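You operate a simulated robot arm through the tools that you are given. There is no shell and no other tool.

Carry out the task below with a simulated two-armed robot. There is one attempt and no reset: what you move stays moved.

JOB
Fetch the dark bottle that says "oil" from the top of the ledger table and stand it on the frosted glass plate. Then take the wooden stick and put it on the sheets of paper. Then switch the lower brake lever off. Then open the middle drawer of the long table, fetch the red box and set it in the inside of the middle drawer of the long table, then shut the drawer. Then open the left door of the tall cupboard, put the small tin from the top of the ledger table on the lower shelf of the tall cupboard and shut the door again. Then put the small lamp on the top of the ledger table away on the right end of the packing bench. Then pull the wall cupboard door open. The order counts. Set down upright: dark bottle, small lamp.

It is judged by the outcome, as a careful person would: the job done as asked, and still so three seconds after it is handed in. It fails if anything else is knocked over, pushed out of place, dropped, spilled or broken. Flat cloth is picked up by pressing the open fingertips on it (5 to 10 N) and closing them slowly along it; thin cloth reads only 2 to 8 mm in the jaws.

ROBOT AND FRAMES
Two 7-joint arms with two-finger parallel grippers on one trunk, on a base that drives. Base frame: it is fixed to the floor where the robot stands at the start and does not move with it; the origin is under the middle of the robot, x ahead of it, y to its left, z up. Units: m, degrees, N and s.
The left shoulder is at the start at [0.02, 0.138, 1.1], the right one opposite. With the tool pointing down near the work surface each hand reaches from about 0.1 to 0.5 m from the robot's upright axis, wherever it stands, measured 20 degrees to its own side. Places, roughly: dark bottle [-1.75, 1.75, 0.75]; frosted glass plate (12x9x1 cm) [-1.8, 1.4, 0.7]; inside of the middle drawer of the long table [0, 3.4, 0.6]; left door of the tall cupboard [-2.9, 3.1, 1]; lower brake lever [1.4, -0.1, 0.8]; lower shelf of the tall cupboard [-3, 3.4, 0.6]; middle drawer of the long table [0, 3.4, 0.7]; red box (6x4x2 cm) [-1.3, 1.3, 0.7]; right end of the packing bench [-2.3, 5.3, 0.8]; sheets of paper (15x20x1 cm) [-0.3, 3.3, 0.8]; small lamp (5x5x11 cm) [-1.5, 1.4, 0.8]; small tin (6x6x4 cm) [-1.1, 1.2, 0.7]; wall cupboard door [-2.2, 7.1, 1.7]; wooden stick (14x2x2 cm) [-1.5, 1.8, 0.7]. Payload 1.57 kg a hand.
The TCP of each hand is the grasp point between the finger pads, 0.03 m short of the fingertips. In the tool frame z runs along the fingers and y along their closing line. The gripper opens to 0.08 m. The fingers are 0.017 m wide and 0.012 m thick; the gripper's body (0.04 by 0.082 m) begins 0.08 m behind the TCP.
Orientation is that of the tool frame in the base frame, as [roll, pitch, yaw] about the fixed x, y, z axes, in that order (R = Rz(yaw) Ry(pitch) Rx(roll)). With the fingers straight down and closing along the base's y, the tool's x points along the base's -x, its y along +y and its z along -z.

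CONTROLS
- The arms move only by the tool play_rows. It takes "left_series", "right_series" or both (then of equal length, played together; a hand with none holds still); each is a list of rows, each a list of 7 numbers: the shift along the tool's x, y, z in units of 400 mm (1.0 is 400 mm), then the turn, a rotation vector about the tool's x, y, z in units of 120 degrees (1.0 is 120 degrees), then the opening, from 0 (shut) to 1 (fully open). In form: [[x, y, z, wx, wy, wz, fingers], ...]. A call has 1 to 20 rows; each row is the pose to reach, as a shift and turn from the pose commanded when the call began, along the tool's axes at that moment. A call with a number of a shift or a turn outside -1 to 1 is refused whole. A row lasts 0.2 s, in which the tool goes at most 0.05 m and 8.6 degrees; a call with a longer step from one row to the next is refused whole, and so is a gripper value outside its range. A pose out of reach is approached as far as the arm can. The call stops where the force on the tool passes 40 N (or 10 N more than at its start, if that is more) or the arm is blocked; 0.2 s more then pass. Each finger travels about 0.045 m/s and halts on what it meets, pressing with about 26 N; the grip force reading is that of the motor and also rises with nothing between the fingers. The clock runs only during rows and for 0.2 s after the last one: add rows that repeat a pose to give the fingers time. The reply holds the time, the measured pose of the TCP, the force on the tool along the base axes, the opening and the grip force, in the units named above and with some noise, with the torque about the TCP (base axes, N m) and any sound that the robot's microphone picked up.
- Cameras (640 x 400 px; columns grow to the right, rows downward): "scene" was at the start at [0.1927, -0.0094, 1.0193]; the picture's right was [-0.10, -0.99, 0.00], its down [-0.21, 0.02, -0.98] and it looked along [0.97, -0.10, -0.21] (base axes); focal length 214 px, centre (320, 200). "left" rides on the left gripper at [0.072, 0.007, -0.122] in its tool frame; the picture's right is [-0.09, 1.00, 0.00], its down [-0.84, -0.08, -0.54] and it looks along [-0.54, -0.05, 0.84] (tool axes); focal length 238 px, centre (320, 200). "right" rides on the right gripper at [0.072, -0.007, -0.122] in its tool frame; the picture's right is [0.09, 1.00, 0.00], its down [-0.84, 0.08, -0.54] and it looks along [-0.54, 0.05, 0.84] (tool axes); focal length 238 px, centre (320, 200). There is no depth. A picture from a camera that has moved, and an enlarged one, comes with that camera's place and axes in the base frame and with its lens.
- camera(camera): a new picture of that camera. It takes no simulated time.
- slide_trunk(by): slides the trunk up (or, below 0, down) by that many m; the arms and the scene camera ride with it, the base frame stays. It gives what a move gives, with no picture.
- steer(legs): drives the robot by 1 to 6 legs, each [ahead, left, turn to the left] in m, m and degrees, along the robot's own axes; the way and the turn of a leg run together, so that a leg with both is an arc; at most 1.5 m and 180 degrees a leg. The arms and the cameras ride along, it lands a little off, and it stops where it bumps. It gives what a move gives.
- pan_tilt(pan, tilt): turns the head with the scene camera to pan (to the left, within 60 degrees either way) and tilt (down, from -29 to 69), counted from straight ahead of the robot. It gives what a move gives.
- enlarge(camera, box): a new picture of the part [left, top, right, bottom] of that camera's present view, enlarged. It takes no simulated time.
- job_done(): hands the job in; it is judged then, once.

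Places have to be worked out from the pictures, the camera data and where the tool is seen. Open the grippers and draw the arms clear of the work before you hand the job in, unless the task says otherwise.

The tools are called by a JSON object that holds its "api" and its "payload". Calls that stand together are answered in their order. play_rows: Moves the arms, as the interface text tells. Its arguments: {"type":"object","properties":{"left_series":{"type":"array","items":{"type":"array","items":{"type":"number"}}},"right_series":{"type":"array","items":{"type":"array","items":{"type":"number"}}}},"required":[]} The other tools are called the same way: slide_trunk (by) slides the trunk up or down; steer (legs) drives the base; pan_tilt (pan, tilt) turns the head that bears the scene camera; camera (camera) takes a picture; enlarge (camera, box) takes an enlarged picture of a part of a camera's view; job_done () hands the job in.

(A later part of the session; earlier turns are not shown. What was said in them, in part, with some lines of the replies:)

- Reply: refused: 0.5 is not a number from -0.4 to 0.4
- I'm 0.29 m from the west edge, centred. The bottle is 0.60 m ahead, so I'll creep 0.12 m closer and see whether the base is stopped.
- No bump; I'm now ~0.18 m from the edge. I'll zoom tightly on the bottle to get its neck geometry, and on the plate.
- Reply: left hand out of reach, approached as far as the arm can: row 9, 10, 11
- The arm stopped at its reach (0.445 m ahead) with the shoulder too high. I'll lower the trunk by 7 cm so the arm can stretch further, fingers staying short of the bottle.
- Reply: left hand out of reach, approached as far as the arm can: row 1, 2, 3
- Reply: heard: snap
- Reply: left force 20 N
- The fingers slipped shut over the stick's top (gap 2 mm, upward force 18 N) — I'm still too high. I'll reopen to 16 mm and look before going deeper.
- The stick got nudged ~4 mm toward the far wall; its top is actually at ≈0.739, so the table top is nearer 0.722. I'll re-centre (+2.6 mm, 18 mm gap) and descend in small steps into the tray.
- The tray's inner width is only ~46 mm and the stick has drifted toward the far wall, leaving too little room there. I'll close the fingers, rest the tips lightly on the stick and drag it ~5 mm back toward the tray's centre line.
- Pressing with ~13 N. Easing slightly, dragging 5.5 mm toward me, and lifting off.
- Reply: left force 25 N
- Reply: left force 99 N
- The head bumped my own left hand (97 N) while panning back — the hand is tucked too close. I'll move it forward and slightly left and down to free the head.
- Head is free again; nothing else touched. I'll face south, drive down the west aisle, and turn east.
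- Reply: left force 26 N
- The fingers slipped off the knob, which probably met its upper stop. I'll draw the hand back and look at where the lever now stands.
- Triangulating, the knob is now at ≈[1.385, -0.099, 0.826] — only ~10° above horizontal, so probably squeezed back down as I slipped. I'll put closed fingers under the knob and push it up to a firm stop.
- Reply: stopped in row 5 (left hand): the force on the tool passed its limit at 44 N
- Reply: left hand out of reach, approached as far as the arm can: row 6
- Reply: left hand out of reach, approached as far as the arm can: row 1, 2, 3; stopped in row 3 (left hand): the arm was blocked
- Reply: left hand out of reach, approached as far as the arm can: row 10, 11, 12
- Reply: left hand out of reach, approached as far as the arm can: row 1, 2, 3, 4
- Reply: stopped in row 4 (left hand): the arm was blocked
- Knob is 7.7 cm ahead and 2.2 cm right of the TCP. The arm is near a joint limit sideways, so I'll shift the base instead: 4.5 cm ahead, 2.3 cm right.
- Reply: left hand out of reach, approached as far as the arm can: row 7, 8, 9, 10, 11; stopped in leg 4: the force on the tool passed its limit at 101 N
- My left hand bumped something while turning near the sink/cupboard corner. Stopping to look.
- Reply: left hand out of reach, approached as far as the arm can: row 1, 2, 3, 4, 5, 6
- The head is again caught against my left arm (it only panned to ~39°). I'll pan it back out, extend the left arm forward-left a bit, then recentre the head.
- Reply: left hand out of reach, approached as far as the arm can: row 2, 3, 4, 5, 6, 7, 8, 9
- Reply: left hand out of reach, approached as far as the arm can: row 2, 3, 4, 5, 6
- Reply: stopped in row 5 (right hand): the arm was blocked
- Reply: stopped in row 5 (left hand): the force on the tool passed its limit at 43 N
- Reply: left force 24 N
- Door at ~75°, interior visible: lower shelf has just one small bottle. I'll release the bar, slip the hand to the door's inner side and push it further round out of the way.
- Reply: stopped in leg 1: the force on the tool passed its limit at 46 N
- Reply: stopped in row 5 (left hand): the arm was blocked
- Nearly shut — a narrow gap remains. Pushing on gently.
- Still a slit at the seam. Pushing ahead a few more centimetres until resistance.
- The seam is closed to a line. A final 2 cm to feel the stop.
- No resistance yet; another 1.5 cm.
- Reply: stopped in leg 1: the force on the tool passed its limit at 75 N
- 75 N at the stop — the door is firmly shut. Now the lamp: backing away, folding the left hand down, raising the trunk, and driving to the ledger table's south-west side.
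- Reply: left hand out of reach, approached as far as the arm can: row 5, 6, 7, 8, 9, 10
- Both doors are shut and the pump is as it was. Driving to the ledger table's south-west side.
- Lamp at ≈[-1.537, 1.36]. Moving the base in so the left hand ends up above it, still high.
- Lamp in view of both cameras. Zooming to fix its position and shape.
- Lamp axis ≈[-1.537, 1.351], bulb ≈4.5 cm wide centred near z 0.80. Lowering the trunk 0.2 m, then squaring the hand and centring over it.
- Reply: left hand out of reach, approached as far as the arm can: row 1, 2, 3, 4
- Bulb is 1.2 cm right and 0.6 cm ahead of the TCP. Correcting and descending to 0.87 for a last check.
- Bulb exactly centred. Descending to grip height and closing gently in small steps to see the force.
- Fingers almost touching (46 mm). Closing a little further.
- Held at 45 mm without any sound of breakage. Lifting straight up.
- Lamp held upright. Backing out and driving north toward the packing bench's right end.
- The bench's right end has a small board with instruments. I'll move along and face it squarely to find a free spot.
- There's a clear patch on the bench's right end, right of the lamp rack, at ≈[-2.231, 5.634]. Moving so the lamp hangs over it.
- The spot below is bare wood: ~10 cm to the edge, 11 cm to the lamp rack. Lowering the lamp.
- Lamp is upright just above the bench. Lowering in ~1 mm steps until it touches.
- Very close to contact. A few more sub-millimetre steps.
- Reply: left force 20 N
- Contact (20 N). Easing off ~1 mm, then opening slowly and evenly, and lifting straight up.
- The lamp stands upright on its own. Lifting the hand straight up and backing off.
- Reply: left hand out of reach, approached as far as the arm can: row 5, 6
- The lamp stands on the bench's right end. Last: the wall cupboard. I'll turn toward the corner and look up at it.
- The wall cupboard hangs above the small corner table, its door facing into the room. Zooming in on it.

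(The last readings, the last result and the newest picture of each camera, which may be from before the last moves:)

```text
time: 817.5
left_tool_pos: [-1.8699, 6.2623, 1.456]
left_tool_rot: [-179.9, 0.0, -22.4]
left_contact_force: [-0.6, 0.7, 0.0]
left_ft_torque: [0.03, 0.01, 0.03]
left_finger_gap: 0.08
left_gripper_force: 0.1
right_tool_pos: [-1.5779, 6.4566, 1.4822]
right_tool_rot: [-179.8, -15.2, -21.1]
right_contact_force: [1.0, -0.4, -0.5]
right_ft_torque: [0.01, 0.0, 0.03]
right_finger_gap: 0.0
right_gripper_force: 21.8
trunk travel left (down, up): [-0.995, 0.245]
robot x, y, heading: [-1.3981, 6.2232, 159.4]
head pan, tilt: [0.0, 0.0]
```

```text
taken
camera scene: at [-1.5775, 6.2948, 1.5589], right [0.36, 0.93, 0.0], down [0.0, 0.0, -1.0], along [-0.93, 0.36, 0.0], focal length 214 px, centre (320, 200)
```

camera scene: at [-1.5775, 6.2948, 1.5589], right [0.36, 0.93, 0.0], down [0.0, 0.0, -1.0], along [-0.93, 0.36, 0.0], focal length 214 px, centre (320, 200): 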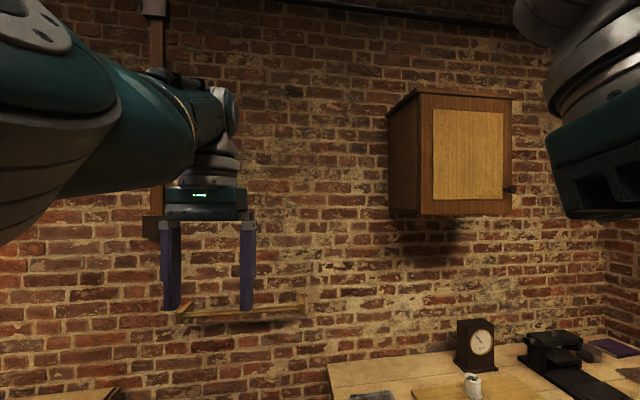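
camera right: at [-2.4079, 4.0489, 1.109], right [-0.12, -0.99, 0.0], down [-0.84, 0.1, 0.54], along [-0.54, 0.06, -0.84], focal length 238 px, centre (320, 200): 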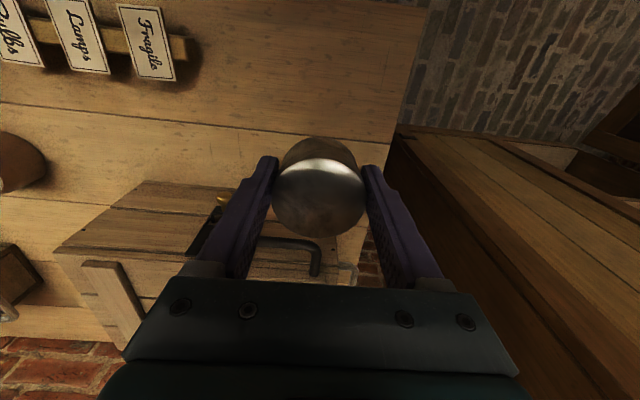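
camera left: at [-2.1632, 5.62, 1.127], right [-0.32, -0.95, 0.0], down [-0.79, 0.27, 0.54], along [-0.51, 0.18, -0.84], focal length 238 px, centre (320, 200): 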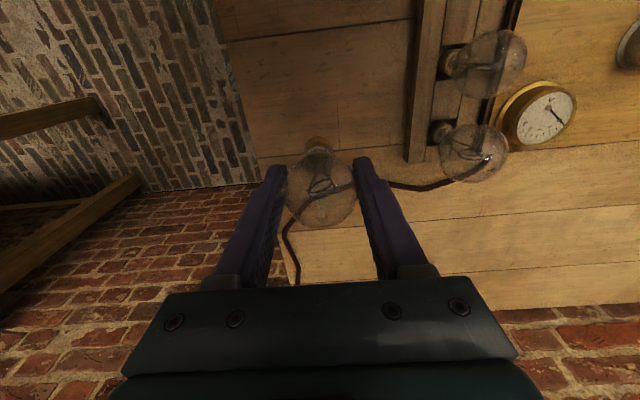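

Knob ≈[-2.073, 7.233, 1.594] at the door's lower right; hinge on the left (~[-2.21, 6.95]). I'll look down to see the corner table's outline before moving in.

{"api": "pan_tilt", "payload": {"pan": -20, "tilt": 40}}

{"api": "camera", "payload": {"camera": "scene"}}

```text
time: 818.6
left_tool_pos: [-1.8709, 6.2627, 1.455]
left_tool_rot: [179.9, 0.0, -22.5]
left_contact_force: [0.5, -0.2, 0.0]
left_ft_torque: [-0.01, 0.02, -0.03]
left_finger_gap: 0.08
left_gripper_force: 0.0
right_tool_pos: [-1.5777, 6.4556, 1.4806]
right_tool_rot: [-179.9, -15.2, -21.2]
right_contact_force: [-0.5, 0.6, -1.4]
right_ft_torque: [0.01, -0.01, 0.02]
right_finger_gap: 0.0003
right_gripper_force: 21.8
trunk travel left (down, up): [-0.995, 0.245]
robot x, y, heading: [-1.3998, 6.2263, 159.0]
head pan, tilt: [-20.0, 40.0]
```

```text
taken
camera scene: at [-1.5577, 6.3183, 1.4952], right [0.66, 0.75, 0.0], down [0.48, -0.42, -0.77], along [-0.58, 0.5, -0.64], focal length 214 px, centre (320, 200)
```

scene: 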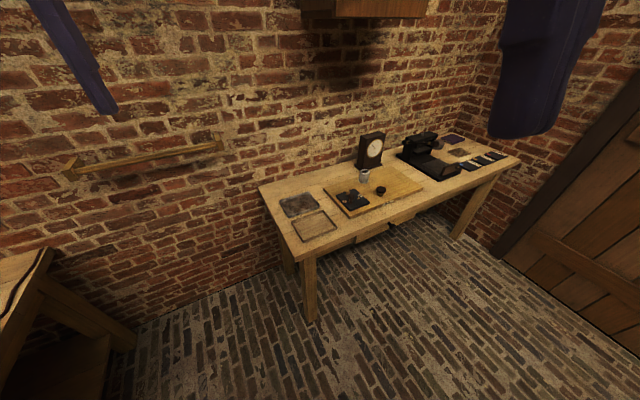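

Table front edge is ~0.26 m ahead of where I need to stand, so there's room. Moving in front of the wall cupboard, still ~0.8 m from the knob.

{"api": "steer", "payload": {"legs": [[0, 0, 6], [0, -0.958, 0], [0.12, 0, 0]]}}

{"api": "slide_trunk", "payload": {"by": 0.08}}

{"api": "pan_tilt", "payload": {"pan": 0, "tilt": 5}}

{"api": "camera", "payload": {"camera": "scene"}}

{"api": "enlarge", "payload": {"camera": "scene", "box": [190, 60, 390, 260]}}

```text
time: 825.0
left_tool_pos: [-1.739, 7.1623, 1.4543]
left_tool_rot: [180.0, 0.1, -16.7]
left_contact_force: [0.5, 0.6, 0.0]
left_ft_torque: [-0.02, 0.03, -0.01]
left_finger_gap: 0.08
left_gripper_force: 0.1
right_tool_pos: [-1.4655, 7.3852, 1.4809]
right_tool_rot: [-179.9, -15.1, -15.3]
right_contact_force: [0.3, 0.9, 0.6]
right_ft_torque: [-0.01, -0.01, -0.01]
right_finger_gap: 0.0001
right_gripper_force: 21.7
trunk travel left (down, up): [-0.995, 0.245]
robot x, y, heading: [-1.2688, 7.1725, 164.6]
head pan, tilt: [-20.0, 40.0]
```

```text
time: 826.1
left_tool_pos: [-1.7381, 7.1622, 1.5351]
left_tool_rot: [180.0, 0.1, -16.7]
left_contact_force: [0.3, 0.2, 0.6]
left_ft_torque: [0.01, -0.01, -0.02]
left_finger_gap: 0.0801
left_gripper_force: 0.1
right_tool_pos: [-1.4664, 7.385, 1.5611]
right_tool_rot: [-179.9, -15.1, -15.3]
right_contact_force: [0.4, 0.0, -0.3]
right_ft_torque: [-0.03, -0.02, 0.0]
right_finger_gap: 0.0001
right_gripper_force: 20.8
trunk travel left (down, up): [-1.075, 0.165]
robot x, y, heading: [-1.2685, 7.1721, 164.6]
head pan, tilt: [-20.0, 40.0]
```

```text
time: 827.1
left_tool_pos: [-1.7384, 7.1623, 1.5352]
left_tool_rot: [-180.0, 0.0, -16.8]
left_contact_force: [-0.1, 0.2, 0.6]
left_ft_torque: [-0.01, -0.02, -0.03]
left_finger_gap: 0.08
left_gripper_force: 0.0
right_tool_pos: [-1.4663, 7.3862, 1.5602]
right_tool_rot: [-179.9, -15.2, -15.4]
right_contact_force: [0.6, -0.1, -0.7]
right_ft_torque: [0.01, 0.01, 0.04]
right_finger_gap: 0.0
right_gripper_force: 21.3
trunk travel left (down, up): [-1.075, 0.165]
robot x, y, heading: [-1.2649, 7.1724, 164.4]
head pan, tilt: [0.0, 5.0]
```

```text
taken
camera scene: at [-1.4516, 7.2241, 1.6308], right [0.27, 0.96, 0.0], down [0.08, -0.02, -1.0], along [-0.96, 0.26, -0.09], focal length 214 px, centre (320, 200)
```

scene: 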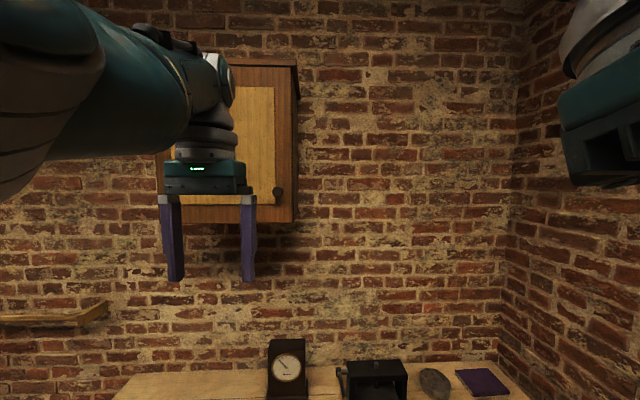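

```text
2.00 times, centred on (290, 160) of scene
camera zoom: at [-1.4516, 7.2241, 1.6308], right [0.27, 0.96, 0.0], down [0.08, -0.02, -1.0], along [-0.96, 0.26, -0.09], focal length 429 px, centre (380, 280)
```

zoom: 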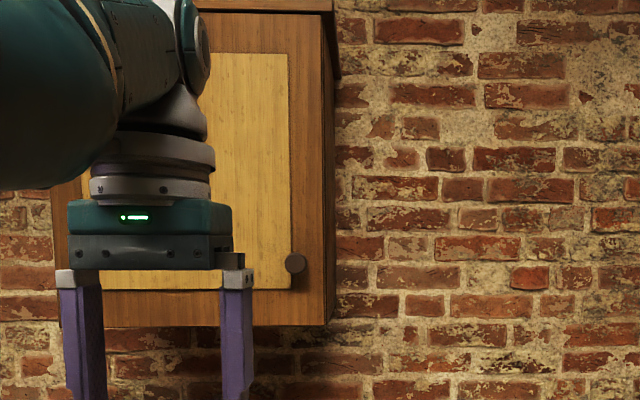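

Knob refined to ≈[-2.086, 7.269, 1.601]. Swinging the left hand to point horizontally at that height.

{"api": "play_rows", "payload": {"left_series": [[0, 0, -0.012, 0, -0.0625, 0, 1], [0, 0, -0.025, 0, -0.125, 0, 1], [0, 0, -0.038, 0, -0.1875, 0, 1], [0, 0, -0.05, 0, -0.25, 0, 1], [0, 0, -0.063, 0, -0.3125, 0, 1], [0, 0, -0.076, 0, -0.375, 0, 1], [0, 0, -0.09, 0, -0.4375, 0, 1], [0, 0, -0.105, 0, -0.5, 0, 1], [0, 0, -0.12, 0, -0.5625, 0, 1], [0, 0, -0.132, 0, -0.625, 0, 1], [0, 0, -0.145, 0, -0.6875, 0, 1], [0, 0, -0.157, 0, -0.745, 0, 1], [0, 0, -0.157, 0, -0.745, 0, 1]]}}

{"api": "camera", "payload": {"camera": "left"}}

{"api": "camera", "payload": {"camera": "scene"}}

```text
time: 829.9
left_tool_pos: [-1.7382, 7.1634, 1.5971]
left_tool_rot: [-171.4, 89.3, -8.2]
left_contact_force: [0.4, -0.8, 0.7]
left_ft_torque: [0.02, 0.02, -0.02]
left_finger_gap: 0.0799
left_gripper_force: 0.2
left hand out of reach, approached as far as the arm can: row 1, 2, 3
right_tool_pos: [-1.4664, 7.3852, 1.5616]
right_tool_rot: [-179.9, -15.2, -15.3]
right_contact_force: [-0.4, -0.3, 1.1]
right_ft_torque: [-0.04, 0.03, -0.01]
right_finger_gap: 0.0002
right_gripper_force: 21.5
trunk travel left (down, up): [-1.075, 0.165]
robot x, y, heading: [-1.265, 7.1714, 164.6]
head pan, tilt: [0.0, 5.0]
```

```text
taken
camera left: at [-1.6215, 7.121, 1.5263], right [-0.29, -0.95, 0.09], down [0.53, -0.08, 0.84], along [-0.8, 0.29, 0.53], focal length 238 px, centre (320, 200)
```

left: 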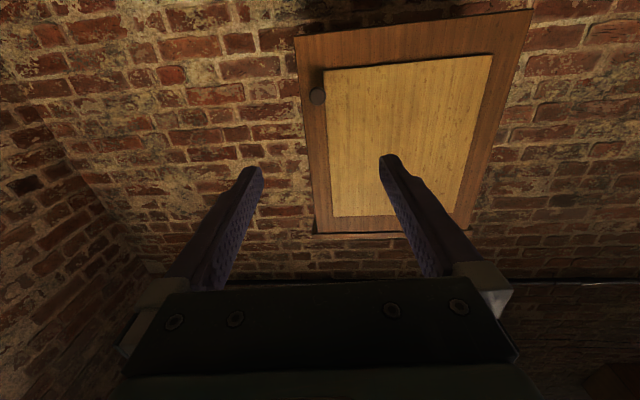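

```text
taken
camera scene: at [-1.4516, 7.2241, 1.6309], right [0.26, 0.96, 0.0], down [0.08, -0.02, -1.0], along [-0.96, 0.26, -0.09], focal length 214 px, centre (320, 200)
```

scene: 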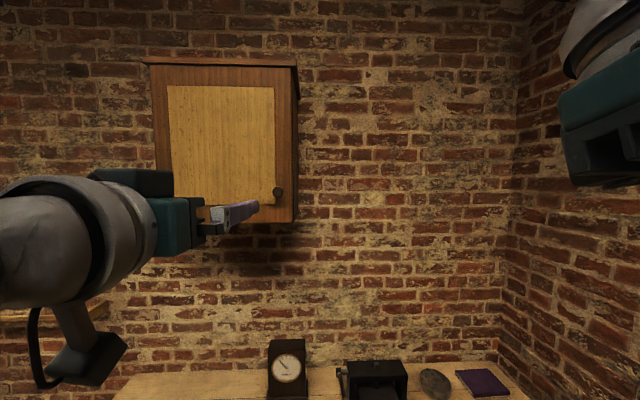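

Knob is 0.364 m straight ahead of the fingers. Driving 0.29 m forward and checking.

{"api": "steer", "payload": {"legs": [[0.29, -0.005, 0]]}}

{"api": "camera", "payload": {"camera": "left"}}

{"api": "camera", "payload": {"camera": "scene"}}

```text
time: 831.9
left_tool_pos: [-2.0153, 7.2406, 1.5978]
left_tool_rot: [179.6, 89.4, -16.6]
left_contact_force: [0.3, 0.6, -0.4]
left_ft_torque: [-0.04, 0.0, 0.0]
left_finger_gap: 0.0801
left_gripper_force: 0.1
right_tool_pos: [-1.7444, 7.4646, 1.5617]
right_tool_rot: [-179.9, -15.2, -15.0]
right_contact_force: [-0.4, 0.1, 0.0]
right_ft_torque: [0.02, 0.02, -0.04]
right_finger_gap: 0.0
right_gripper_force: 20.8
trunk travel left (down, up): [-1.075, 0.165]
robot x, y, heading: [-1.5449, 7.2525, 165.0]
head pan, tilt: [0.0, 5.0]
```

```text
taken
camera left: at [-1.898, 7.1991, 1.5264], right [-0.28, -0.95, 0.09], down [0.53, -0.08, 0.84], along [-0.8, 0.29, 0.53], focal length 238 px, centre (320, 200)
```

left: 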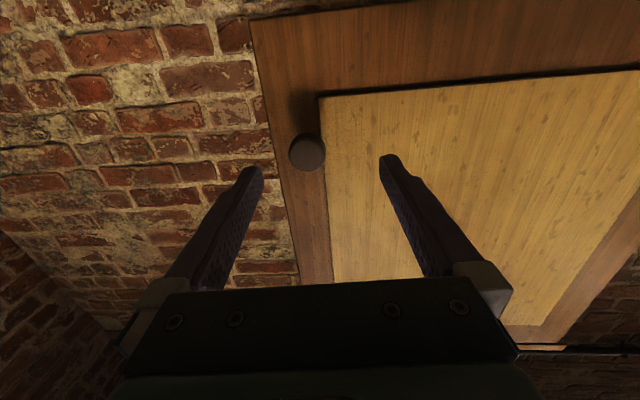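

```text
taken
camera scene: at [-1.7283, 7.3036, 1.6309], right [0.26, 0.97, 0.0], down [0.08, -0.02, -1.0], along [-0.96, 0.26, -0.09], focal length 214 px, centre (320, 200)
```

scene: 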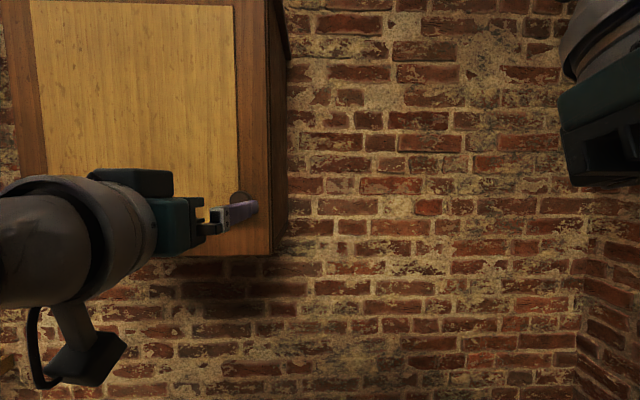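

Knob is 6.8 cm ahead, 1 cm right. Advancing with fingers narrowed slightly and watching for contact.

{"api": "play_rows", "payload": {"left_series": [[0, -0.012, 0.04, 0, 0, 0, 0.9], [0, -0.025, 0.08, 0, 0, 0, 0.8], [0, -0.0265, 0.12, 0, 0, 0, 0.75], [0, -0.0265, 0.15, 0, 0, 0, 0.75], [0, -0.0265, 0.15, 0, 0, 0, 0.75]]}}

{"api": "camera", "payload": {"camera": "left"}}

```text
time: 833.1
left_tool_pos: [-2.0684, 7.268, 1.5978]
left_tool_rot: [-178.6, 89.4, -15.1]
left_contact_force: [0.1, 0.2, 0.3]
left_ft_torque: [0.0, -0.01, 0.0]
left_finger_gap: 0.0601
left_gripper_force: 0.0
right_tool_pos: [-1.7434, 7.465, 1.5603]
right_tool_rot: [-180.0, -15.2, -15.1]
right_contact_force: [0.8, -0.4, -0.4]
right_ft_torque: [-0.05, 0.0, 0.0]
right_finger_gap: 0.0
right_gripper_force: 21.4
trunk travel left (down, up): [-1.075, 0.165]
robot x, y, heading: [-1.5429, 7.2525, 165.2]
head pan, tilt: [0.0, 5.0]
```

```text
taken
camera left: at [-1.9528, 7.2263, 1.5257], right [-0.28, -0.95, 0.09], down [0.53, -0.08, 0.84], along [-0.8, 0.29, 0.53], focal length 238 px, centre (320, 200)
```

left: 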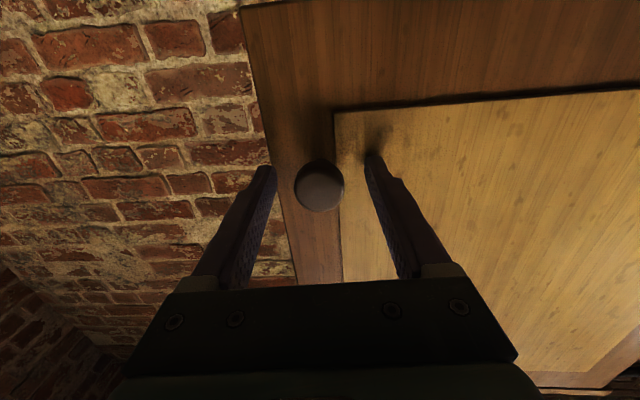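

Knob is at the grasp point. Closing.

{"api": "play_rows", "payload": {"left_series": [[0, 0, 0.01, 0, 0, 0, 0.6], [0, 0, 0.01, 0, 0, 0, 0.4], [0, 0, 0.01, 0, 0, 0, 0.2], [0, 0, 0.01, 0, 0, 0, 0], [0, 0, 0.01, 0, 0, 0, 0], [0, 0, 0.01, 0, 0, 0, 0]]}}

{"api": "camera", "payload": {"camera": "left"}}

```text
time: 834.5
left_tool_pos: [-2.0731, 7.2694, 1.5966]
left_tool_rot: [-179.5, 89.3, -15.8]
left_contact_force: [0.1, 1.6, -0.1]
left_ft_torque: [-0.03, -0.03, -0.12]
left_finger_gap: 0.0312
left_gripper_force: 40.2
right_tool_pos: [-1.7429, 7.4649, 1.5617]
right_tool_rot: [-180.0, -15.2, -15.1]
right_contact_force: [0.4, 0.4, 0.1]
right_ft_torque: [-0.01, 0.01, -0.01]
right_finger_gap: 0.0001
right_gripper_force: 21.1
trunk travel left (down, up): [-1.075, 0.165]
robot x, y, heading: [-1.5447, 7.2515, 165.0]
head pan, tilt: [0.0, 5.0]
```

```text
taken
camera left: at [-1.9563, 7.2276, 1.5257], right [-0.28, -0.95, 0.09], down [0.53, -0.08, 0.84], along [-0.8, 0.29, 0.53], focal length 238 px, centre (320, 200)
```

left: 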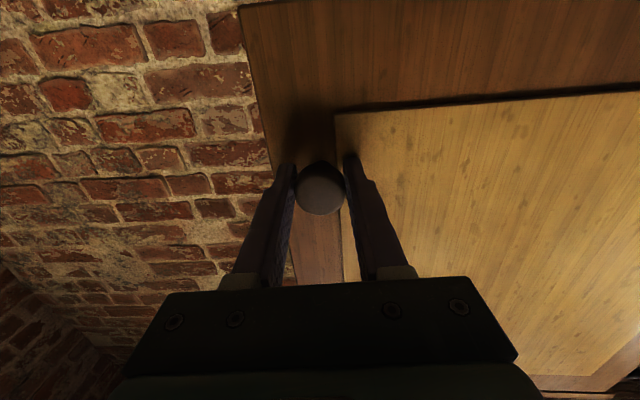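

Knob gripped (31 mm). Pulling along the arc with small base moves, ~10° first.

{"api": "steer", "payload": {"legs": [[-0.0613, 0.0081, 0]]}}

{"api": "camera", "payload": {"camera": "scene"}}

```text
time: 835.5
left_tool_pos: [-2.0166, 7.2463, 1.5973]
left_tool_rot: [178.3, 89.3, -18.0]
left_contact_force: [4.3, 2.2, -2.0]
left_ft_torque: [-0.08, 0.03, 0.68]
left_finger_gap: 0.0316
left_gripper_force: 40.2
right_tool_pos: [-1.6868, 7.4417, 1.5604]
right_tool_rot: [-179.9, -15.2, -15.1]
right_contact_force: [-0.4, 0.2, 0.4]
right_ft_torque: [-0.03, 0.01, -0.01]
right_finger_gap: 0.0
right_gripper_force: 21.2
trunk travel left (down, up): [-1.075, 0.165]
robot x, y, heading: [-1.4857, 7.2304, 164.9]
head pan, tilt: [0.0, 5.0]
```

```text
taken
camera scene: at [-1.6714, 7.28, 1.6308], right [0.26, 0.97, 0.0], down [0.08, -0.02, -1.0], along [-0.96, 0.26, -0.09], focal length 214 px, centre (320, 200)
```

scene: 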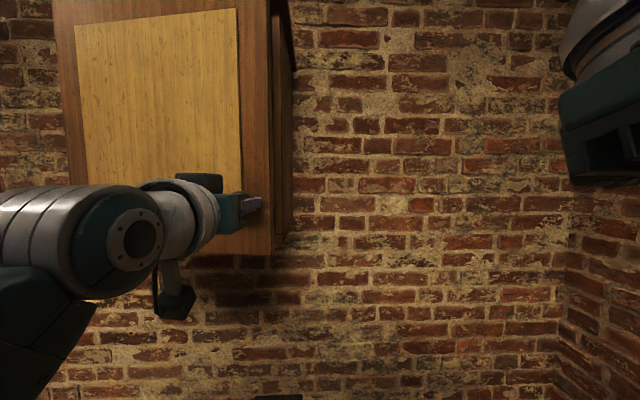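

The door is coming open with little force. Continuing the arc.

{"api": "steer", "payload": {"legs": [[-0.0591, 0.0187, 0], [-0.055, 0.0285, 0]]}}

{"api": "camera", "payload": {"camera": "scene"}}

```text
time: 837.1
left_tool_pos: [-1.9182, 7.1712, 1.5967]
left_tool_rot: [-178.0, 89.4, -14.4]
left_contact_force: [13.0, 9.7, -0.6]
left_ft_torque: [-0.05, 0.07, 0.28]
left_finger_gap: 0.032
left_gripper_force: 40.2
right_tool_pos: [-1.5892, 7.367, 1.5606]
right_tool_rot: [-179.8, -15.2, -15.1]
right_contact_force: [0.7, 0.5, -0.5]
right_ft_torque: [-0.01, 0.03, -0.02]
right_finger_gap: 0.0
right_gripper_force: 21.0
trunk travel left (down, up): [-1.075, 0.165]
robot x, y, heading: [-1.3844, 7.1544, 164.8]
head pan, tilt: [0.0, 5.0]
```

```text
taken
camera scene: at [-1.5738, 7.2051, 1.6308], right [0.26, 0.97, 0.0], down [0.08, -0.02, -1.0], along [-0.96, 0.26, -0.09], focal length 214 px, centre (320, 200)
```

scene: 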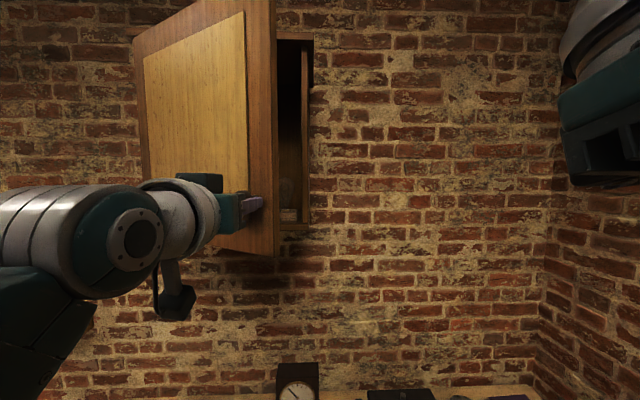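

About 30° open, interior visible. Continuing along the arc in small steps.

{"api": "steer", "payload": {"legs": [[-0.0491, 0.0378, 0], [-0.0419, 0.0457, 0]]}}

{"api": "camera", "payload": {"camera": "scene"}}

```text
time: 838.6
left_tool_pos: [-1.8606, 7.0977, 1.5963]
left_tool_rot: [-151.6, 89.2, 10.8]
left_contact_force: [-3.2, 0.0, -0.8]
left_ft_torque: [0.15, 0.1, -0.76]
left_finger_gap: 0.0335
left_gripper_force: 41.3
right_tool_pos: [-1.5352, 7.2848, 1.5605]
right_tool_rot: [-179.8, -15.3, -15.3]
right_contact_force: [-0.3, -0.3, 0.5]
right_ft_torque: [0.01, 0.03, 0.01]
right_finger_gap: 0.0
right_gripper_force: 22.0
trunk travel left (down, up): [-1.075, 0.165]
robot x, y, heading: [-1.3345, 7.0738, 164.8]
head pan, tilt: [0.0, 5.0]
stopped in leg 2: the force on the tool passed its limit at 55 N (the readings are from after the stop); the commanded pose is now the measured one
```

```text
taken
camera scene: at [-1.5198, 7.1242, 1.631], right [0.26, 0.96, 0.0], down [0.08, -0.02, -1.0], along [-0.96, 0.26, -0.09], focal length 214 px, centre (320, 200)
```

scene: 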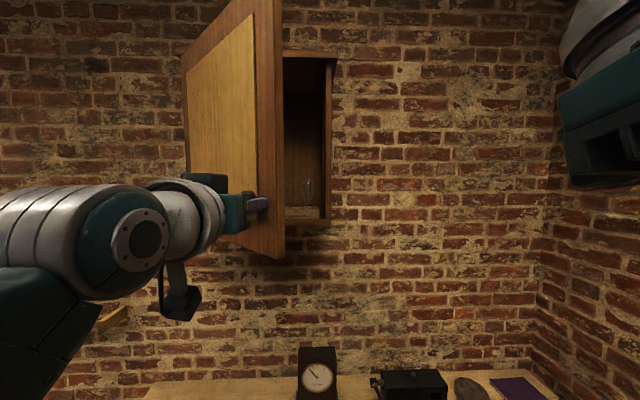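

About 45° open; the knob is binding in the jaws now. I'll release it, back off, and swing the door the rest of the way from its inner side.

{"api": "play_rows", "payload": {"left_series": [[0, 0, 0, 0, 0, 0, 0.5], [0, 0, 0, 0, 0, 0, 0.75], [0, 0, 0, 0, 0, 0, 0.8], [0, 0, 0, 0, 0, 0, 0.8]]}}

{"api": "steer", "payload": {"legs": [[-0.13, 0, 0]]}}

{"api": "camera", "payload": {"camera": "scene"}}

{"api": "camera", "payload": {"camera": "left"}}

```text
time: 839.6
left_tool_pos: [-1.8619, 7.0967, 1.5966]
left_tool_rot: [-153.6, 89.1, 8.8]
left_contact_force: [0.5, 0.3, -0.9]
left_ft_torque: [0.0, -0.02, 0.02]
left_finger_gap: 0.0641
left_gripper_force: 0.2
right_tool_pos: [-1.5343, 7.2852, 1.5613]
right_tool_rot: [-179.8, -15.1, -15.2]
right_contact_force: [-0.1, -0.3, 0.0]
right_ft_torque: [-0.01, -0.01, -0.01]
right_finger_gap: 0.0001
right_gripper_force: 20.7
trunk travel left (down, up): [-1.075, 0.165]
robot x, y, heading: [-1.3339, 7.0691, 164.9]
head pan, tilt: [0.0, 5.0]
```

```text
time: 840.8
left_tool_pos: [-1.7387, 7.064, 1.5964]
left_tool_rot: [-152.8, 89.2, 9.5]
left_contact_force: [-0.2, 0.6, 0.5]
left_ft_torque: [0.01, -0.02, 0.02]
left_finger_gap: 0.0638
left_gripper_force: 0.1
right_tool_pos: [-1.4106, 7.2515, 1.5617]
right_tool_rot: [-179.8, -15.1, -15.2]
right_contact_force: [-1.0, -0.6, -0.4]
right_ft_torque: [0.05, 0.01, -0.01]
right_finger_gap: 0.0
right_gripper_force: 21.7
trunk travel left (down, up): [-1.075, 0.165]
robot x, y, heading: [-1.2108, 7.0423, 164.9]
head pan, tilt: [0.0, 5.0]
```

```text
taken
camera scene: at [-1.3962, 7.0905, 1.6309], right [0.26, 0.97, 0.0], down [0.08, -0.02, -1.0], along [-0.96, 0.26, -0.09], focal length 214 px, centre (320, 200)
```

scene: 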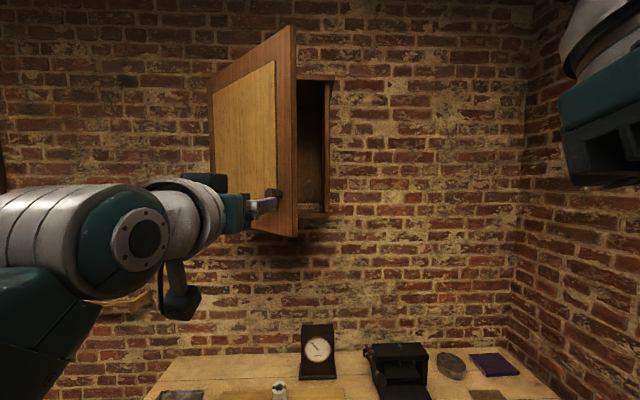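

```text
taken
camera left: at [-1.6222, 7.0201, 1.526], right [-0.3, -0.95, 0.09], down [0.53, -0.09, 0.84], along [-0.79, 0.3, 0.53], focal length 238 px, centre (320, 200)
```

left: 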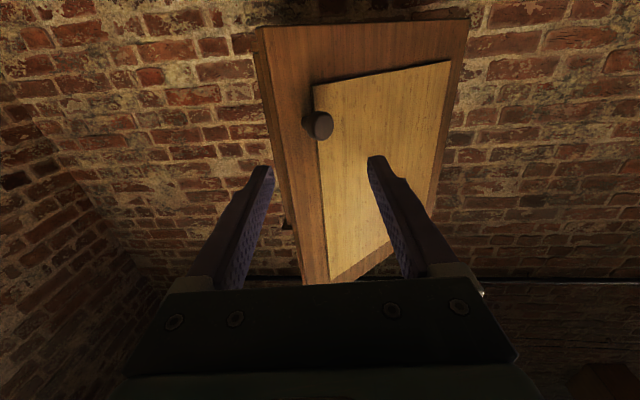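

Now slipping the closed fingers past the door's free edge to its inner side, then sweeping left.

{"api": "play_rows", "payload": {"left_series": [[0, 0, 0, 0, 0, 0, 0.4], [0, 0, 0, 0, 0, 0, 0], [0, 0, 0, 0, 0, 0, 0], [0, 0, 0, 0, 0, 0, 0]]}}

{"api": "steer", "payload": {"legs": [[0, -0.15, 0], [0.165, 0, 0]]}}

{"api": "camera", "payload": {"camera": "scene"}}

{"api": "camera", "payload": {"camera": "left"}}

```text
time: 841.8
left_tool_pos: [-1.7385, 7.0644, 1.5964]
left_tool_rot: [-152.7, 89.3, 9.8]
left_contact_force: [-0.7, 0.4, 0.2]
left_ft_torque: [-0.02, -0.02, -0.02]
left_finger_gap: 0.0
left_gripper_force: 11.9
right_tool_pos: [-1.4117, 7.2521, 1.5609]
right_tool_rot: [-179.9, -15.2, -15.2]
right_contact_force: [-0.6, 0.1, -1.1]
right_ft_torque: [-0.01, 0.04, 0.04]
right_finger_gap: 0.0
right_gripper_force: 21.9
trunk travel left (down, up): [-1.075, 0.165]
robot x, y, heading: [-1.2156, 7.0403, 164.9]
head pan, tilt: [0.0, 5.0]
```

```text
time: 844.2
left_tool_pos: [-1.8562, 7.2513, 1.5972]
left_tool_rot: [-153.8, 89.2, 8.8]
left_contact_force: [-0.3, -0.4, 0.2]
left_ft_torque: [0.0, 0.03, 0.01]
left_finger_gap: 0.0
left_gripper_force: 21.4
right_tool_pos: [-1.5287, 7.4392, 1.5607]
right_tool_rot: [-179.9, -15.2, -15.1]
right_contact_force: [0.1, 0.2, -0.1]
right_ft_torque: [-0.01, -0.01, -0.02]
right_finger_gap: 0.0
right_gripper_force: 21.7
trunk travel left (down, up): [-1.075, 0.165]
robot x, y, heading: [-1.3289, 7.2256, 164.8]
head pan, tilt: [0.0, 5.0]
```

```text
taken
camera scene: at [-1.5137, 7.2786, 1.6309], right [0.26, 0.97, 0.0], down [0.08, -0.02, -1.0], along [-0.96, 0.26, -0.09], focal length 214 px, centre (320, 200)
```

scene: 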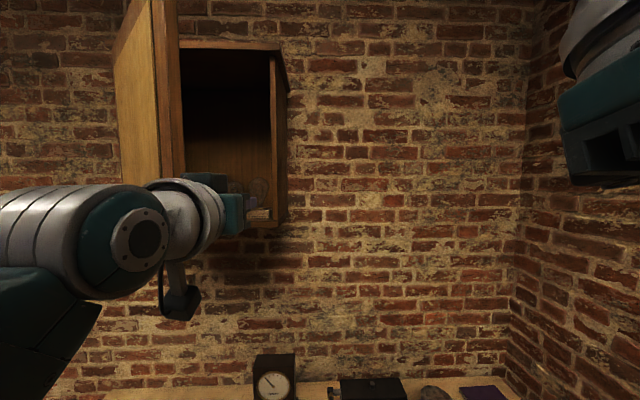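

```text
taken
camera left: at [-1.7396, 7.208, 1.5258], right [-0.3, -0.95, 0.09], down [0.53, -0.09, 0.84], along [-0.79, 0.3, 0.53], focal length 238 px, centre (320, 200)
```

left: 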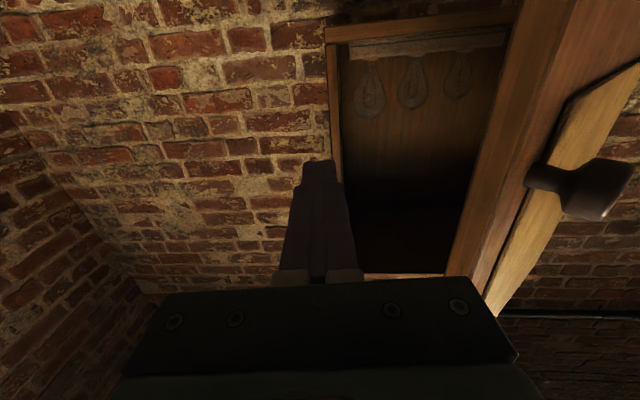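

Fingers are past the free edge on the inner side (three bulbs inside stay well clear). Sweeping left.

{"api": "steer", "payload": {"legs": [[0, 0.17, 0]]}}

{"api": "camera", "payload": {"camera": "scene"}}

{"api": "camera", "payload": {"camera": "left"}}

```text
time: 845.4
left_tool_pos: [-1.874, 7.1774, 1.597]
left_tool_rot: [-128.6, 88.8, 32.2]
left_contact_force: [1.4, 1.2, -1.7]
left_ft_torque: [0.02, 0.05, -0.02]
left_finger_gap: 0.0
left_gripper_force: 21.5
right_tool_pos: [-1.5514, 7.3552, 1.5606]
right_tool_rot: [-179.8, -15.2, -15.1]
right_contact_force: [1.1, 0.2, -0.2]
right_ft_torque: [0.03, -0.02, 0.01]
right_finger_gap: 0.0
right_gripper_force: 21.1
trunk travel left (down, up): [-1.075, 0.165]
robot x, y, heading: [-1.3508, 7.1421, 165.0]
head pan, tilt: [0.0, 5.0]
stopped in leg 1: the force on the tool passed its limit at 72 N (the readings are from after the stop); the commanded pose is now the measured one
```

```text
taken
camera scene: at [-1.5365, 7.1929, 1.6309], right [0.26, 0.97, 0.0], down [0.08, -0.02, -1.0], along [-0.96, 0.26, -0.09], focal length 214 px, centre (320, 200)
```

scene: 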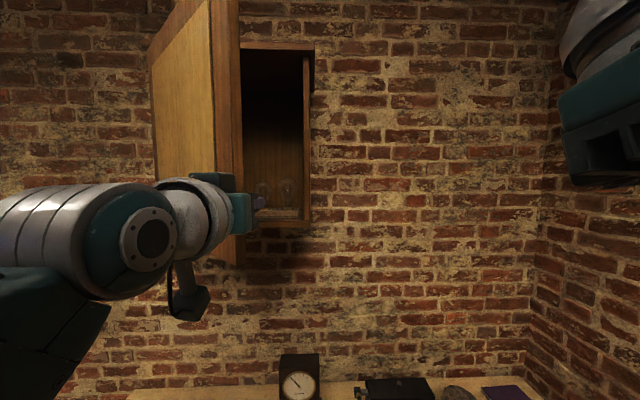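

```text
taken
camera left: at [-1.7588, 7.1313, 1.5261], right [-0.33, -0.94, 0.08], down [0.52, -0.12, 0.85], along [-0.79, 0.32, 0.53], focal length 238 px, centre (320, 200)
```

left: 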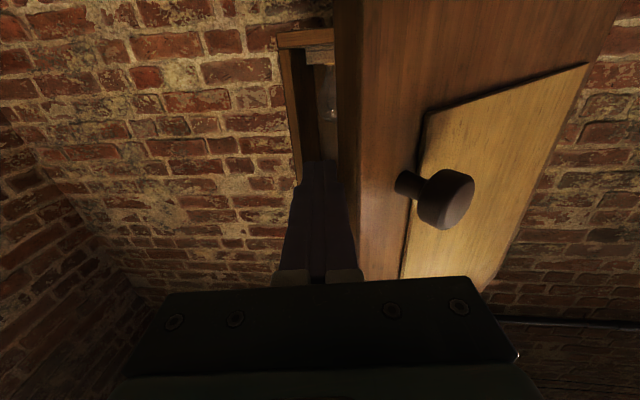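

The knob (same height as my hand) is jamming against the gripper body. I'll ease right, raise the hand well above the knob, and sweep again.

{"api": "steer", "payload": {"legs": [[0, -0.07, 0]]}}

{"api": "slide_trunk", "payload": {"by": 0.16}}

{"api": "camera", "payload": {"camera": "scene"}}

{"api": "camera", "payload": {"camera": "left"}}

```text
time: 846.4
left_tool_pos: [-1.856, 7.2429, 1.597]
left_tool_rot: [-127.0, 88.9, 33.8]
left_contact_force: [-0.5, -0.3, 0.2]
left_ft_torque: [0.01, 0.0, 0.01]
left_finger_gap: 0.0001
left_gripper_force: 21.5
right_tool_pos: [-1.5339, 7.4204, 1.5616]
right_tool_rot: [-180.0, -15.2, -15.1]
right_contact_force: [1.2, -0.5, 0.0]
right_ft_torque: [-0.02, 0.03, 0.0]
right_finger_gap: 0.0
right_gripper_force: 21.0
trunk travel left (down, up): [-1.075, 0.165]
robot x, y, heading: [-1.3348, 7.2082, 164.9]
head pan, tilt: [0.0, 5.0]
```

```text
time: 848.2
left_tool_pos: [-1.855, 7.2434, 1.7571]
left_tool_rot: [-127.3, 88.8, 33.5]
left_contact_force: [-0.9, 1.0, 1.3]
left_ft_torque: [0.02, 0.02, 0.03]
left_finger_gap: 0.0
left_gripper_force: 21.2
right_tool_pos: [-1.5352, 7.4206, 1.7215]
right_tool_rot: [-179.8, -15.2, -15.0]
right_contact_force: [0.1, -0.8, -0.5]
right_ft_torque: [0.0, 0.02, 0.03]
right_finger_gap: 0.0001
right_gripper_force: 21.4
trunk travel left (down, up): [-1.235, 0.005]
robot x, y, heading: [-1.3328, 7.2121, 165.0]
head pan, tilt: [0.0, 5.0]
```

```text
taken
camera scene: at [-1.5186, 7.2593, 1.7909], right [0.26, 0.97, 0.0], down [0.08, -0.02, -1.0], along [-0.96, 0.26, -0.09], focal length 214 px, centre (320, 200)
```

scene: 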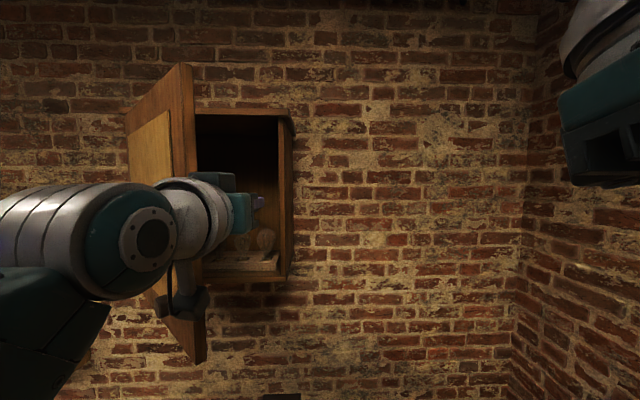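

```text
taken
camera left: at [-1.741, 7.1974, 1.6863], right [-0.33, -0.94, 0.08], down [0.52, -0.11, 0.84], along [-0.79, 0.32, 0.53], focal length 238 px, centre (320, 200)
```

left: 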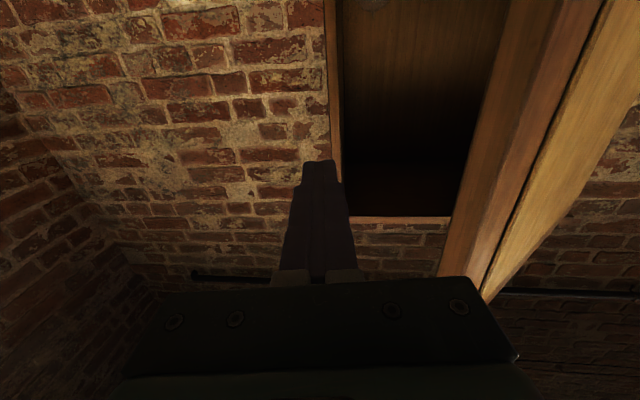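

Above the knob now. I'll bring the finger against the inner edge, then follow the door's arc (left while backing slightly).

{"api": "steer", "payload": {"legs": [[0, 0.085, 0], [-0.045, 0.062, 0], [-0.045, 0.09, 0]]}}

{"api": "camera", "payload": {"camera": "scene"}}

{"api": "camera", "payload": {"camera": "left"}}

```text
time: 849.4
left_tool_pos: [-1.872, 7.1762, 1.7585]
left_tool_rot: [-117.5, 88.4, 41.9]
left_contact_force: [0.0, -0.6, -0.6]
left_ft_torque: [-0.01, 0.0, 0.0]
left_finger_gap: 0.0001
left_gripper_force: 21.6
right_tool_pos: [-1.5549, 7.3417, 1.7208]
right_tool_rot: [-179.8, -15.2, -15.3]
right_contact_force: [0.0, -0.3, 0.5]
right_ft_torque: [-0.01, 0.02, -0.01]
right_finger_gap: 0.0001
right_gripper_force: 21.8
trunk travel left (down, up): [-1.235, 0.005]
robot x, y, heading: [-1.3554, 7.13, 164.8]
head pan, tilt: [0.0, 5.0]
stopped in leg 1: the force on the tool passed its limit at 57 N (the readings are from after the stop); the commanded pose is now the measured one
```

```text
taken
camera scene: at [-1.5394, 7.1811, 1.7909], right [0.26, 0.97, 0.0], down [0.08, -0.02, -1.0], along [-0.96, 0.26, -0.09], focal length 214 px, centre (320, 200)
```

scene: 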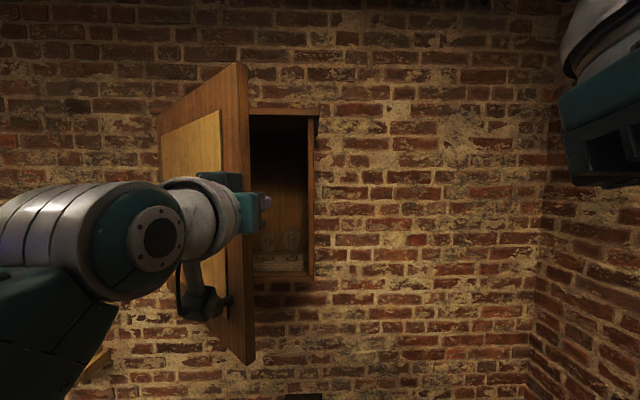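

```text
taken
camera left: at [-1.7584, 7.1272, 1.6866], right [-0.35, -0.93, 0.07], down [0.52, -0.14, 0.85], along [-0.78, 0.33, 0.53], focal length 238 px, centre (320, 200)
```

left: 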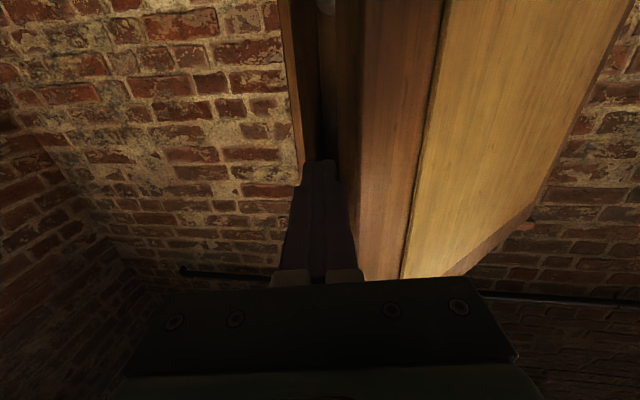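

It jams because of friction when I push purely sideways on the edge; I need to follow the door's tangent (equal parts back and left). Doing that from here.

{"api": "steer", "payload": {"legs": [[-0.0587, 0.0567, 0]]}}

{"api": "camera", "payload": {"camera": "scene"}}

```text
time: 850.5
left_tool_pos: [-1.8318, 7.1047, 1.7585]
left_tool_rot: [-117.3, 88.3, 42.0]
left_contact_force: [-0.8, -0.8, 0.5]
left_ft_torque: [-0.03, -0.01, -0.01]
left_finger_gap: 0.0
left_gripper_force: 21.4
right_tool_pos: [-1.5129, 7.2729, 1.7217]
right_tool_rot: [-179.9, -15.1, -15.2]
right_contact_force: [1.0, -0.4, 0.6]
right_ft_torque: [0.03, 0.0, -0.03]
right_finger_gap: 0.0
right_gripper_force: 21.5
trunk travel left (down, up): [-1.235, 0.005]
robot x, y, heading: [-1.3137, 7.06, 165.0]
head pan, tilt: [0.0, 5.0]
```

```text
taken
camera scene: at [-1.4981, 7.111, 1.7909], right [0.26, 0.97, 0.0], down [0.08, -0.02, -1.0], along [-0.96, 0.26, -0.09], focal length 214 px, centre (320, 200)
```

scene: 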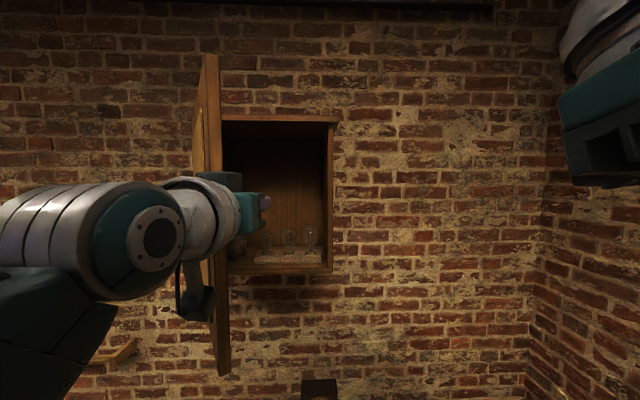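

The door swung well open. Continuing along the arc.

{"api": "steer", "payload": {"legs": [[-0.0545, 0.0858, 0], [-0.0307, 0.0971, 0]]}}

{"api": "camera", "payload": {"camera": "scene"}}

```text
time: 852.4
left_tool_pos: [-1.7975, 6.9066, 1.7574]
left_tool_rot: [-117.3, 88.4, 41.9]
left_contact_force: [-0.9, 0.2, 0.2]
left_ft_torque: [-0.01, -0.02, -0.03]
left_finger_gap: 0.0
left_gripper_force: 20.7
right_tool_pos: [-1.4781, 7.0731, 1.7201]
right_tool_rot: [-179.8, -15.3, -15.2]
right_contact_force: [-0.1, -0.5, 0.4]
right_ft_torque: [-0.01, 0.01, -0.03]
right_finger_gap: 0.0
right_gripper_force: 21.6
trunk travel left (down, up): [-1.235, 0.005]
robot x, y, heading: [-1.2793, 6.8611, 164.9]
head pan, tilt: [0.0, 5.0]
```

```text
taken
camera scene: at [-1.4633, 6.9128, 1.7909], right [0.26, 0.96, 0.0], down [0.08, -0.02, -1.0], along [-0.96, 0.26, -0.09], focal length 214 px, centre (320, 200)
```

scene: 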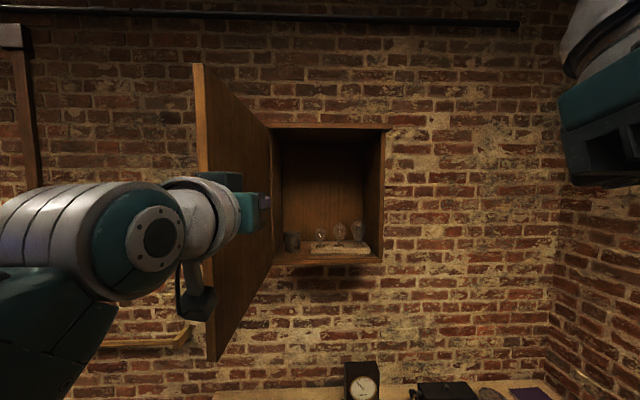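

The wall cupboard door stands ~90° open. Drawing the hand away to the right and backing off.

{"api": "steer", "payload": {"legs": [[0, -0.08, 0], [-0.4, 0, 0]]}}

{"api": "camera", "payload": {"camera": "scene"}}

```text
time: 855.5
left_tool_pos: [-1.3919, 6.8805, 1.7585]
left_tool_rot: [-117.2, 88.4, 41.9]
left_contact_force: [0.4, 0.6, -0.3]
left_ft_torque: [-0.02, 0.0, -0.02]
left_finger_gap: 0.0001
left_gripper_force: 20.8
right_tool_pos: [-1.0731, 7.0462, 1.7211]
right_tool_rot: [-179.8, -15.1, -15.2]
right_contact_force: [0.4, -0.2, 0.0]
right_ft_torque: [-0.01, 0.01, -0.02]
right_finger_gap: 0.0
right_gripper_force: 21.8
trunk travel left (down, up): [-1.235, 0.005]
robot x, y, heading: [-0.8728, 6.8352, 164.7]
head pan, tilt: [0.0, 5.0]
```

```text
taken
camera scene: at [-1.0586, 6.8853, 1.7909], right [0.26, 0.96, 0.0], down [0.08, -0.02, -1.0], along [-0.96, 0.26, -0.09], focal length 214 px, centre (320, 200)
```

scene: 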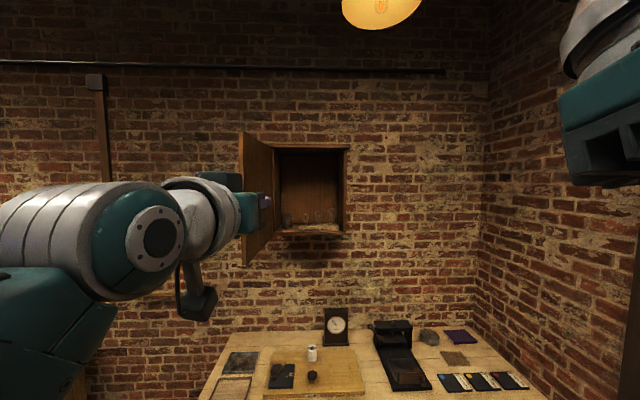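

Wall cupboard door is open and staying open. I'll open both grippers, back further away, and take a last look at the lamp on the bench.

{"api": "play_rows", "payload": {"left_series": [[0, 0, 0, 0, 0, 0, 0.5], [0, 0, 0, 0, 0, 0, 1], [0, 0, 0, 0, 0, 0, 1], [0, 0, 0, 0, 0, 0, 1]], "right_series": [[0, 0, 0, 0, 0, 0, 0.5], [0, 0, 0, 0, 0, 0, 1], [0, 0, 0, 0, 0, 0, 1], [0, 0, 0, 0, 0, 0, 1]]}}

{"api": "steer", "payload": {"legs": [[-0.1, 0, 0], [0, 0, 48]]}}

{"api": "pan_tilt", "payload": {"pan": 0, "tilt": 25}}

{"api": "camera", "payload": {"camera": "scene"}}

{"api": "enlarge", "payload": {"camera": "scene", "box": [220, 80, 420, 240]}}

```text
time: 856.5
left_tool_pos: [-1.3907, 6.8803, 1.7587]
left_tool_rot: [-117.2, 88.4, 42.0]
left_contact_force: [-0.6, -0.2, 0.1]
left_ft_torque: [-0.01, 0.0, 0.0]
left_finger_gap: 0.0799
left_gripper_force: 0.1
right_tool_pos: [-1.073, 7.046, 1.7209]
right_tool_rot: [-179.8, -15.3, -15.3]
right_contact_force: [0.2, 0.9, 0.6]
right_ft_torque: [-0.01, 0.02, -0.02]
right_finger_gap: 0.08
right_gripper_force: 0.0
trunk travel left (down, up): [-1.235, 0.005]
robot x, y, heading: [-0.8755, 6.8368, 164.9]
head pan, tilt: [0.0, 5.0]
```

```text
time: 859.9
left_tool_pos: [-1.1568, 6.453, 1.7583]
left_tool_rot: [-117.4, 88.4, 89.9]
left_contact_force: [-0.2, 0.5, 0.4]
left_ft_torque: [-0.01, 0.04, 0.01]
left_finger_gap: 0.0798
left_gripper_force: 0.0
right_tool_pos: [-1.0683, 6.8019, 1.7213]
right_tool_rot: [-179.7, -15.2, 32.9]
right_contact_force: [-0.1, 0.8, 0.3]
right_ft_torque: [0.03, 0.03, 0.02]
right_finger_gap: 0.0798
right_gripper_force: 0.1
trunk travel left (down, up): [-1.235, 0.005]
robot x, y, heading: [-0.7766, 6.8069, -147.2]
head pan, tilt: [0.0, 5.0]
```

```text
time: 860.7
left_tool_pos: [-1.1569, 6.4534, 1.7576]
left_tool_rot: [-117.3, 88.4, 90.0]
left_contact_force: [-0.2, 0.2, -0.8]
left_ft_torque: [-0.04, 0.01, 0.01]
left_finger_gap: 0.0799
left_gripper_force: 0.0
right_tool_pos: [-1.0687, 6.8006, 1.7213]
right_tool_rot: [-179.7, -15.2, 32.9]
right_contact_force: [0.6, -0.7, -0.8]
right_ft_torque: [-0.01, 0.01, -0.02]
right_finger_gap: 0.08
right_gripper_force: 0.1
trunk travel left (down, up): [-1.235, 0.005]
robot x, y, heading: [-0.7801, 6.808, -147.3]
head pan, tilt: [0.0, 25.0]
```

```text
taken
camera scene: at [-0.9386, 6.7042, 1.7585], right [-0.54, 0.84, 0.0], down [0.35, 0.23, -0.91], along [-0.76, -0.49, -0.42], focal length 214 px, centre (320, 200)
```

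scene: 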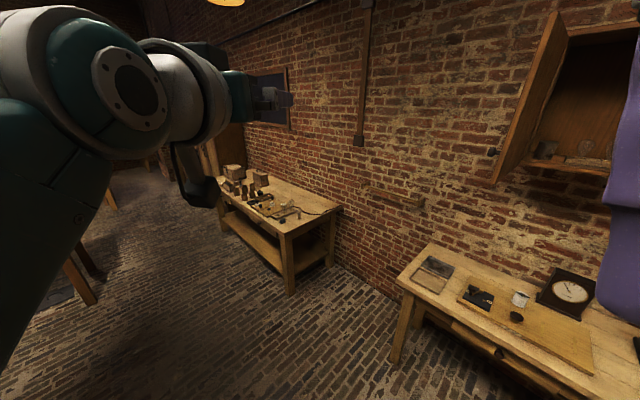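

```text
2.50 times, centred on (320, 160) of scene
camera zoom: at [-0.9386, 6.7042, 1.7585], right [-0.54, 0.84, 0.0], down [0.35, 0.23, -0.91], along [-0.76, -0.49, -0.42], focal length 536 px, centre (320, 300)
```

zoom: 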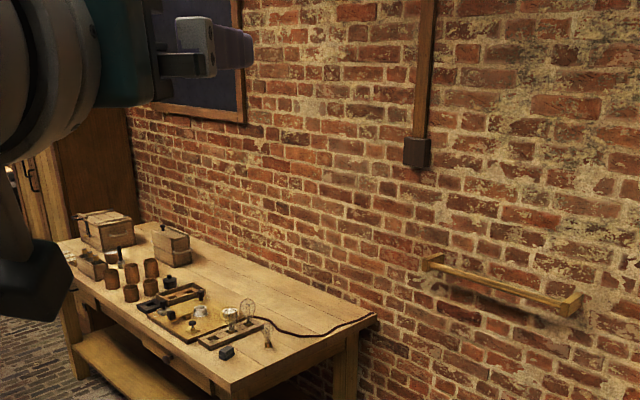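

The lamp stands upright on the bench's right end, the wall cupboard door is open, both grippers are open and the arms are clear of everything. Handing the job in.

{"api": "job_done", "payload": {}}

```text
The job is handed in.
```

I did every step in the order you gave and handed the job in. The one thing I couldn't confirm is which way the brake lever's "off" is.

- **Dark bottle:** the bottle labelled "oil" stands upright on the frosted glass plate. The other dark bottle is labelled "water" and I left it alone. When the gripper first closed on the cork I heard a snap, but I saw no damage.
- **Wooden stick:** it lies on the sheets of paper. While I was picking it up the stick shifted a little inside its tray. The tray itself did not move noticeably.
- **Lower brake lever:** I moved it from fully down to fully up, against a firm stop, and it stayed there. It has no on/off marks. It was resting down, so I took the opposite end as "off".
- **Red box:** it is in the middle drawer of the long table, and the drawer is shut against its stop.
- **Small tin:** it is on the lower shelf of the tall cupboard, and the left door is firmly shut. I set the tin down briefly on the packing bench to change hands, because the open door left too little room.
- **Small lamp:** it stands upright on the packing bench, about 10 cm from the right edge.
- **Wall cupboard door:** it stands about 90° open.

I had two bumps while moving. My left hand hit something by the sink, most likely the green pump's handle, and I checked afterwards that the pump looked unchanged. My head and left arm also caught each other twice, which moved nothing in the room. Both grippers are open and the arms are clear.
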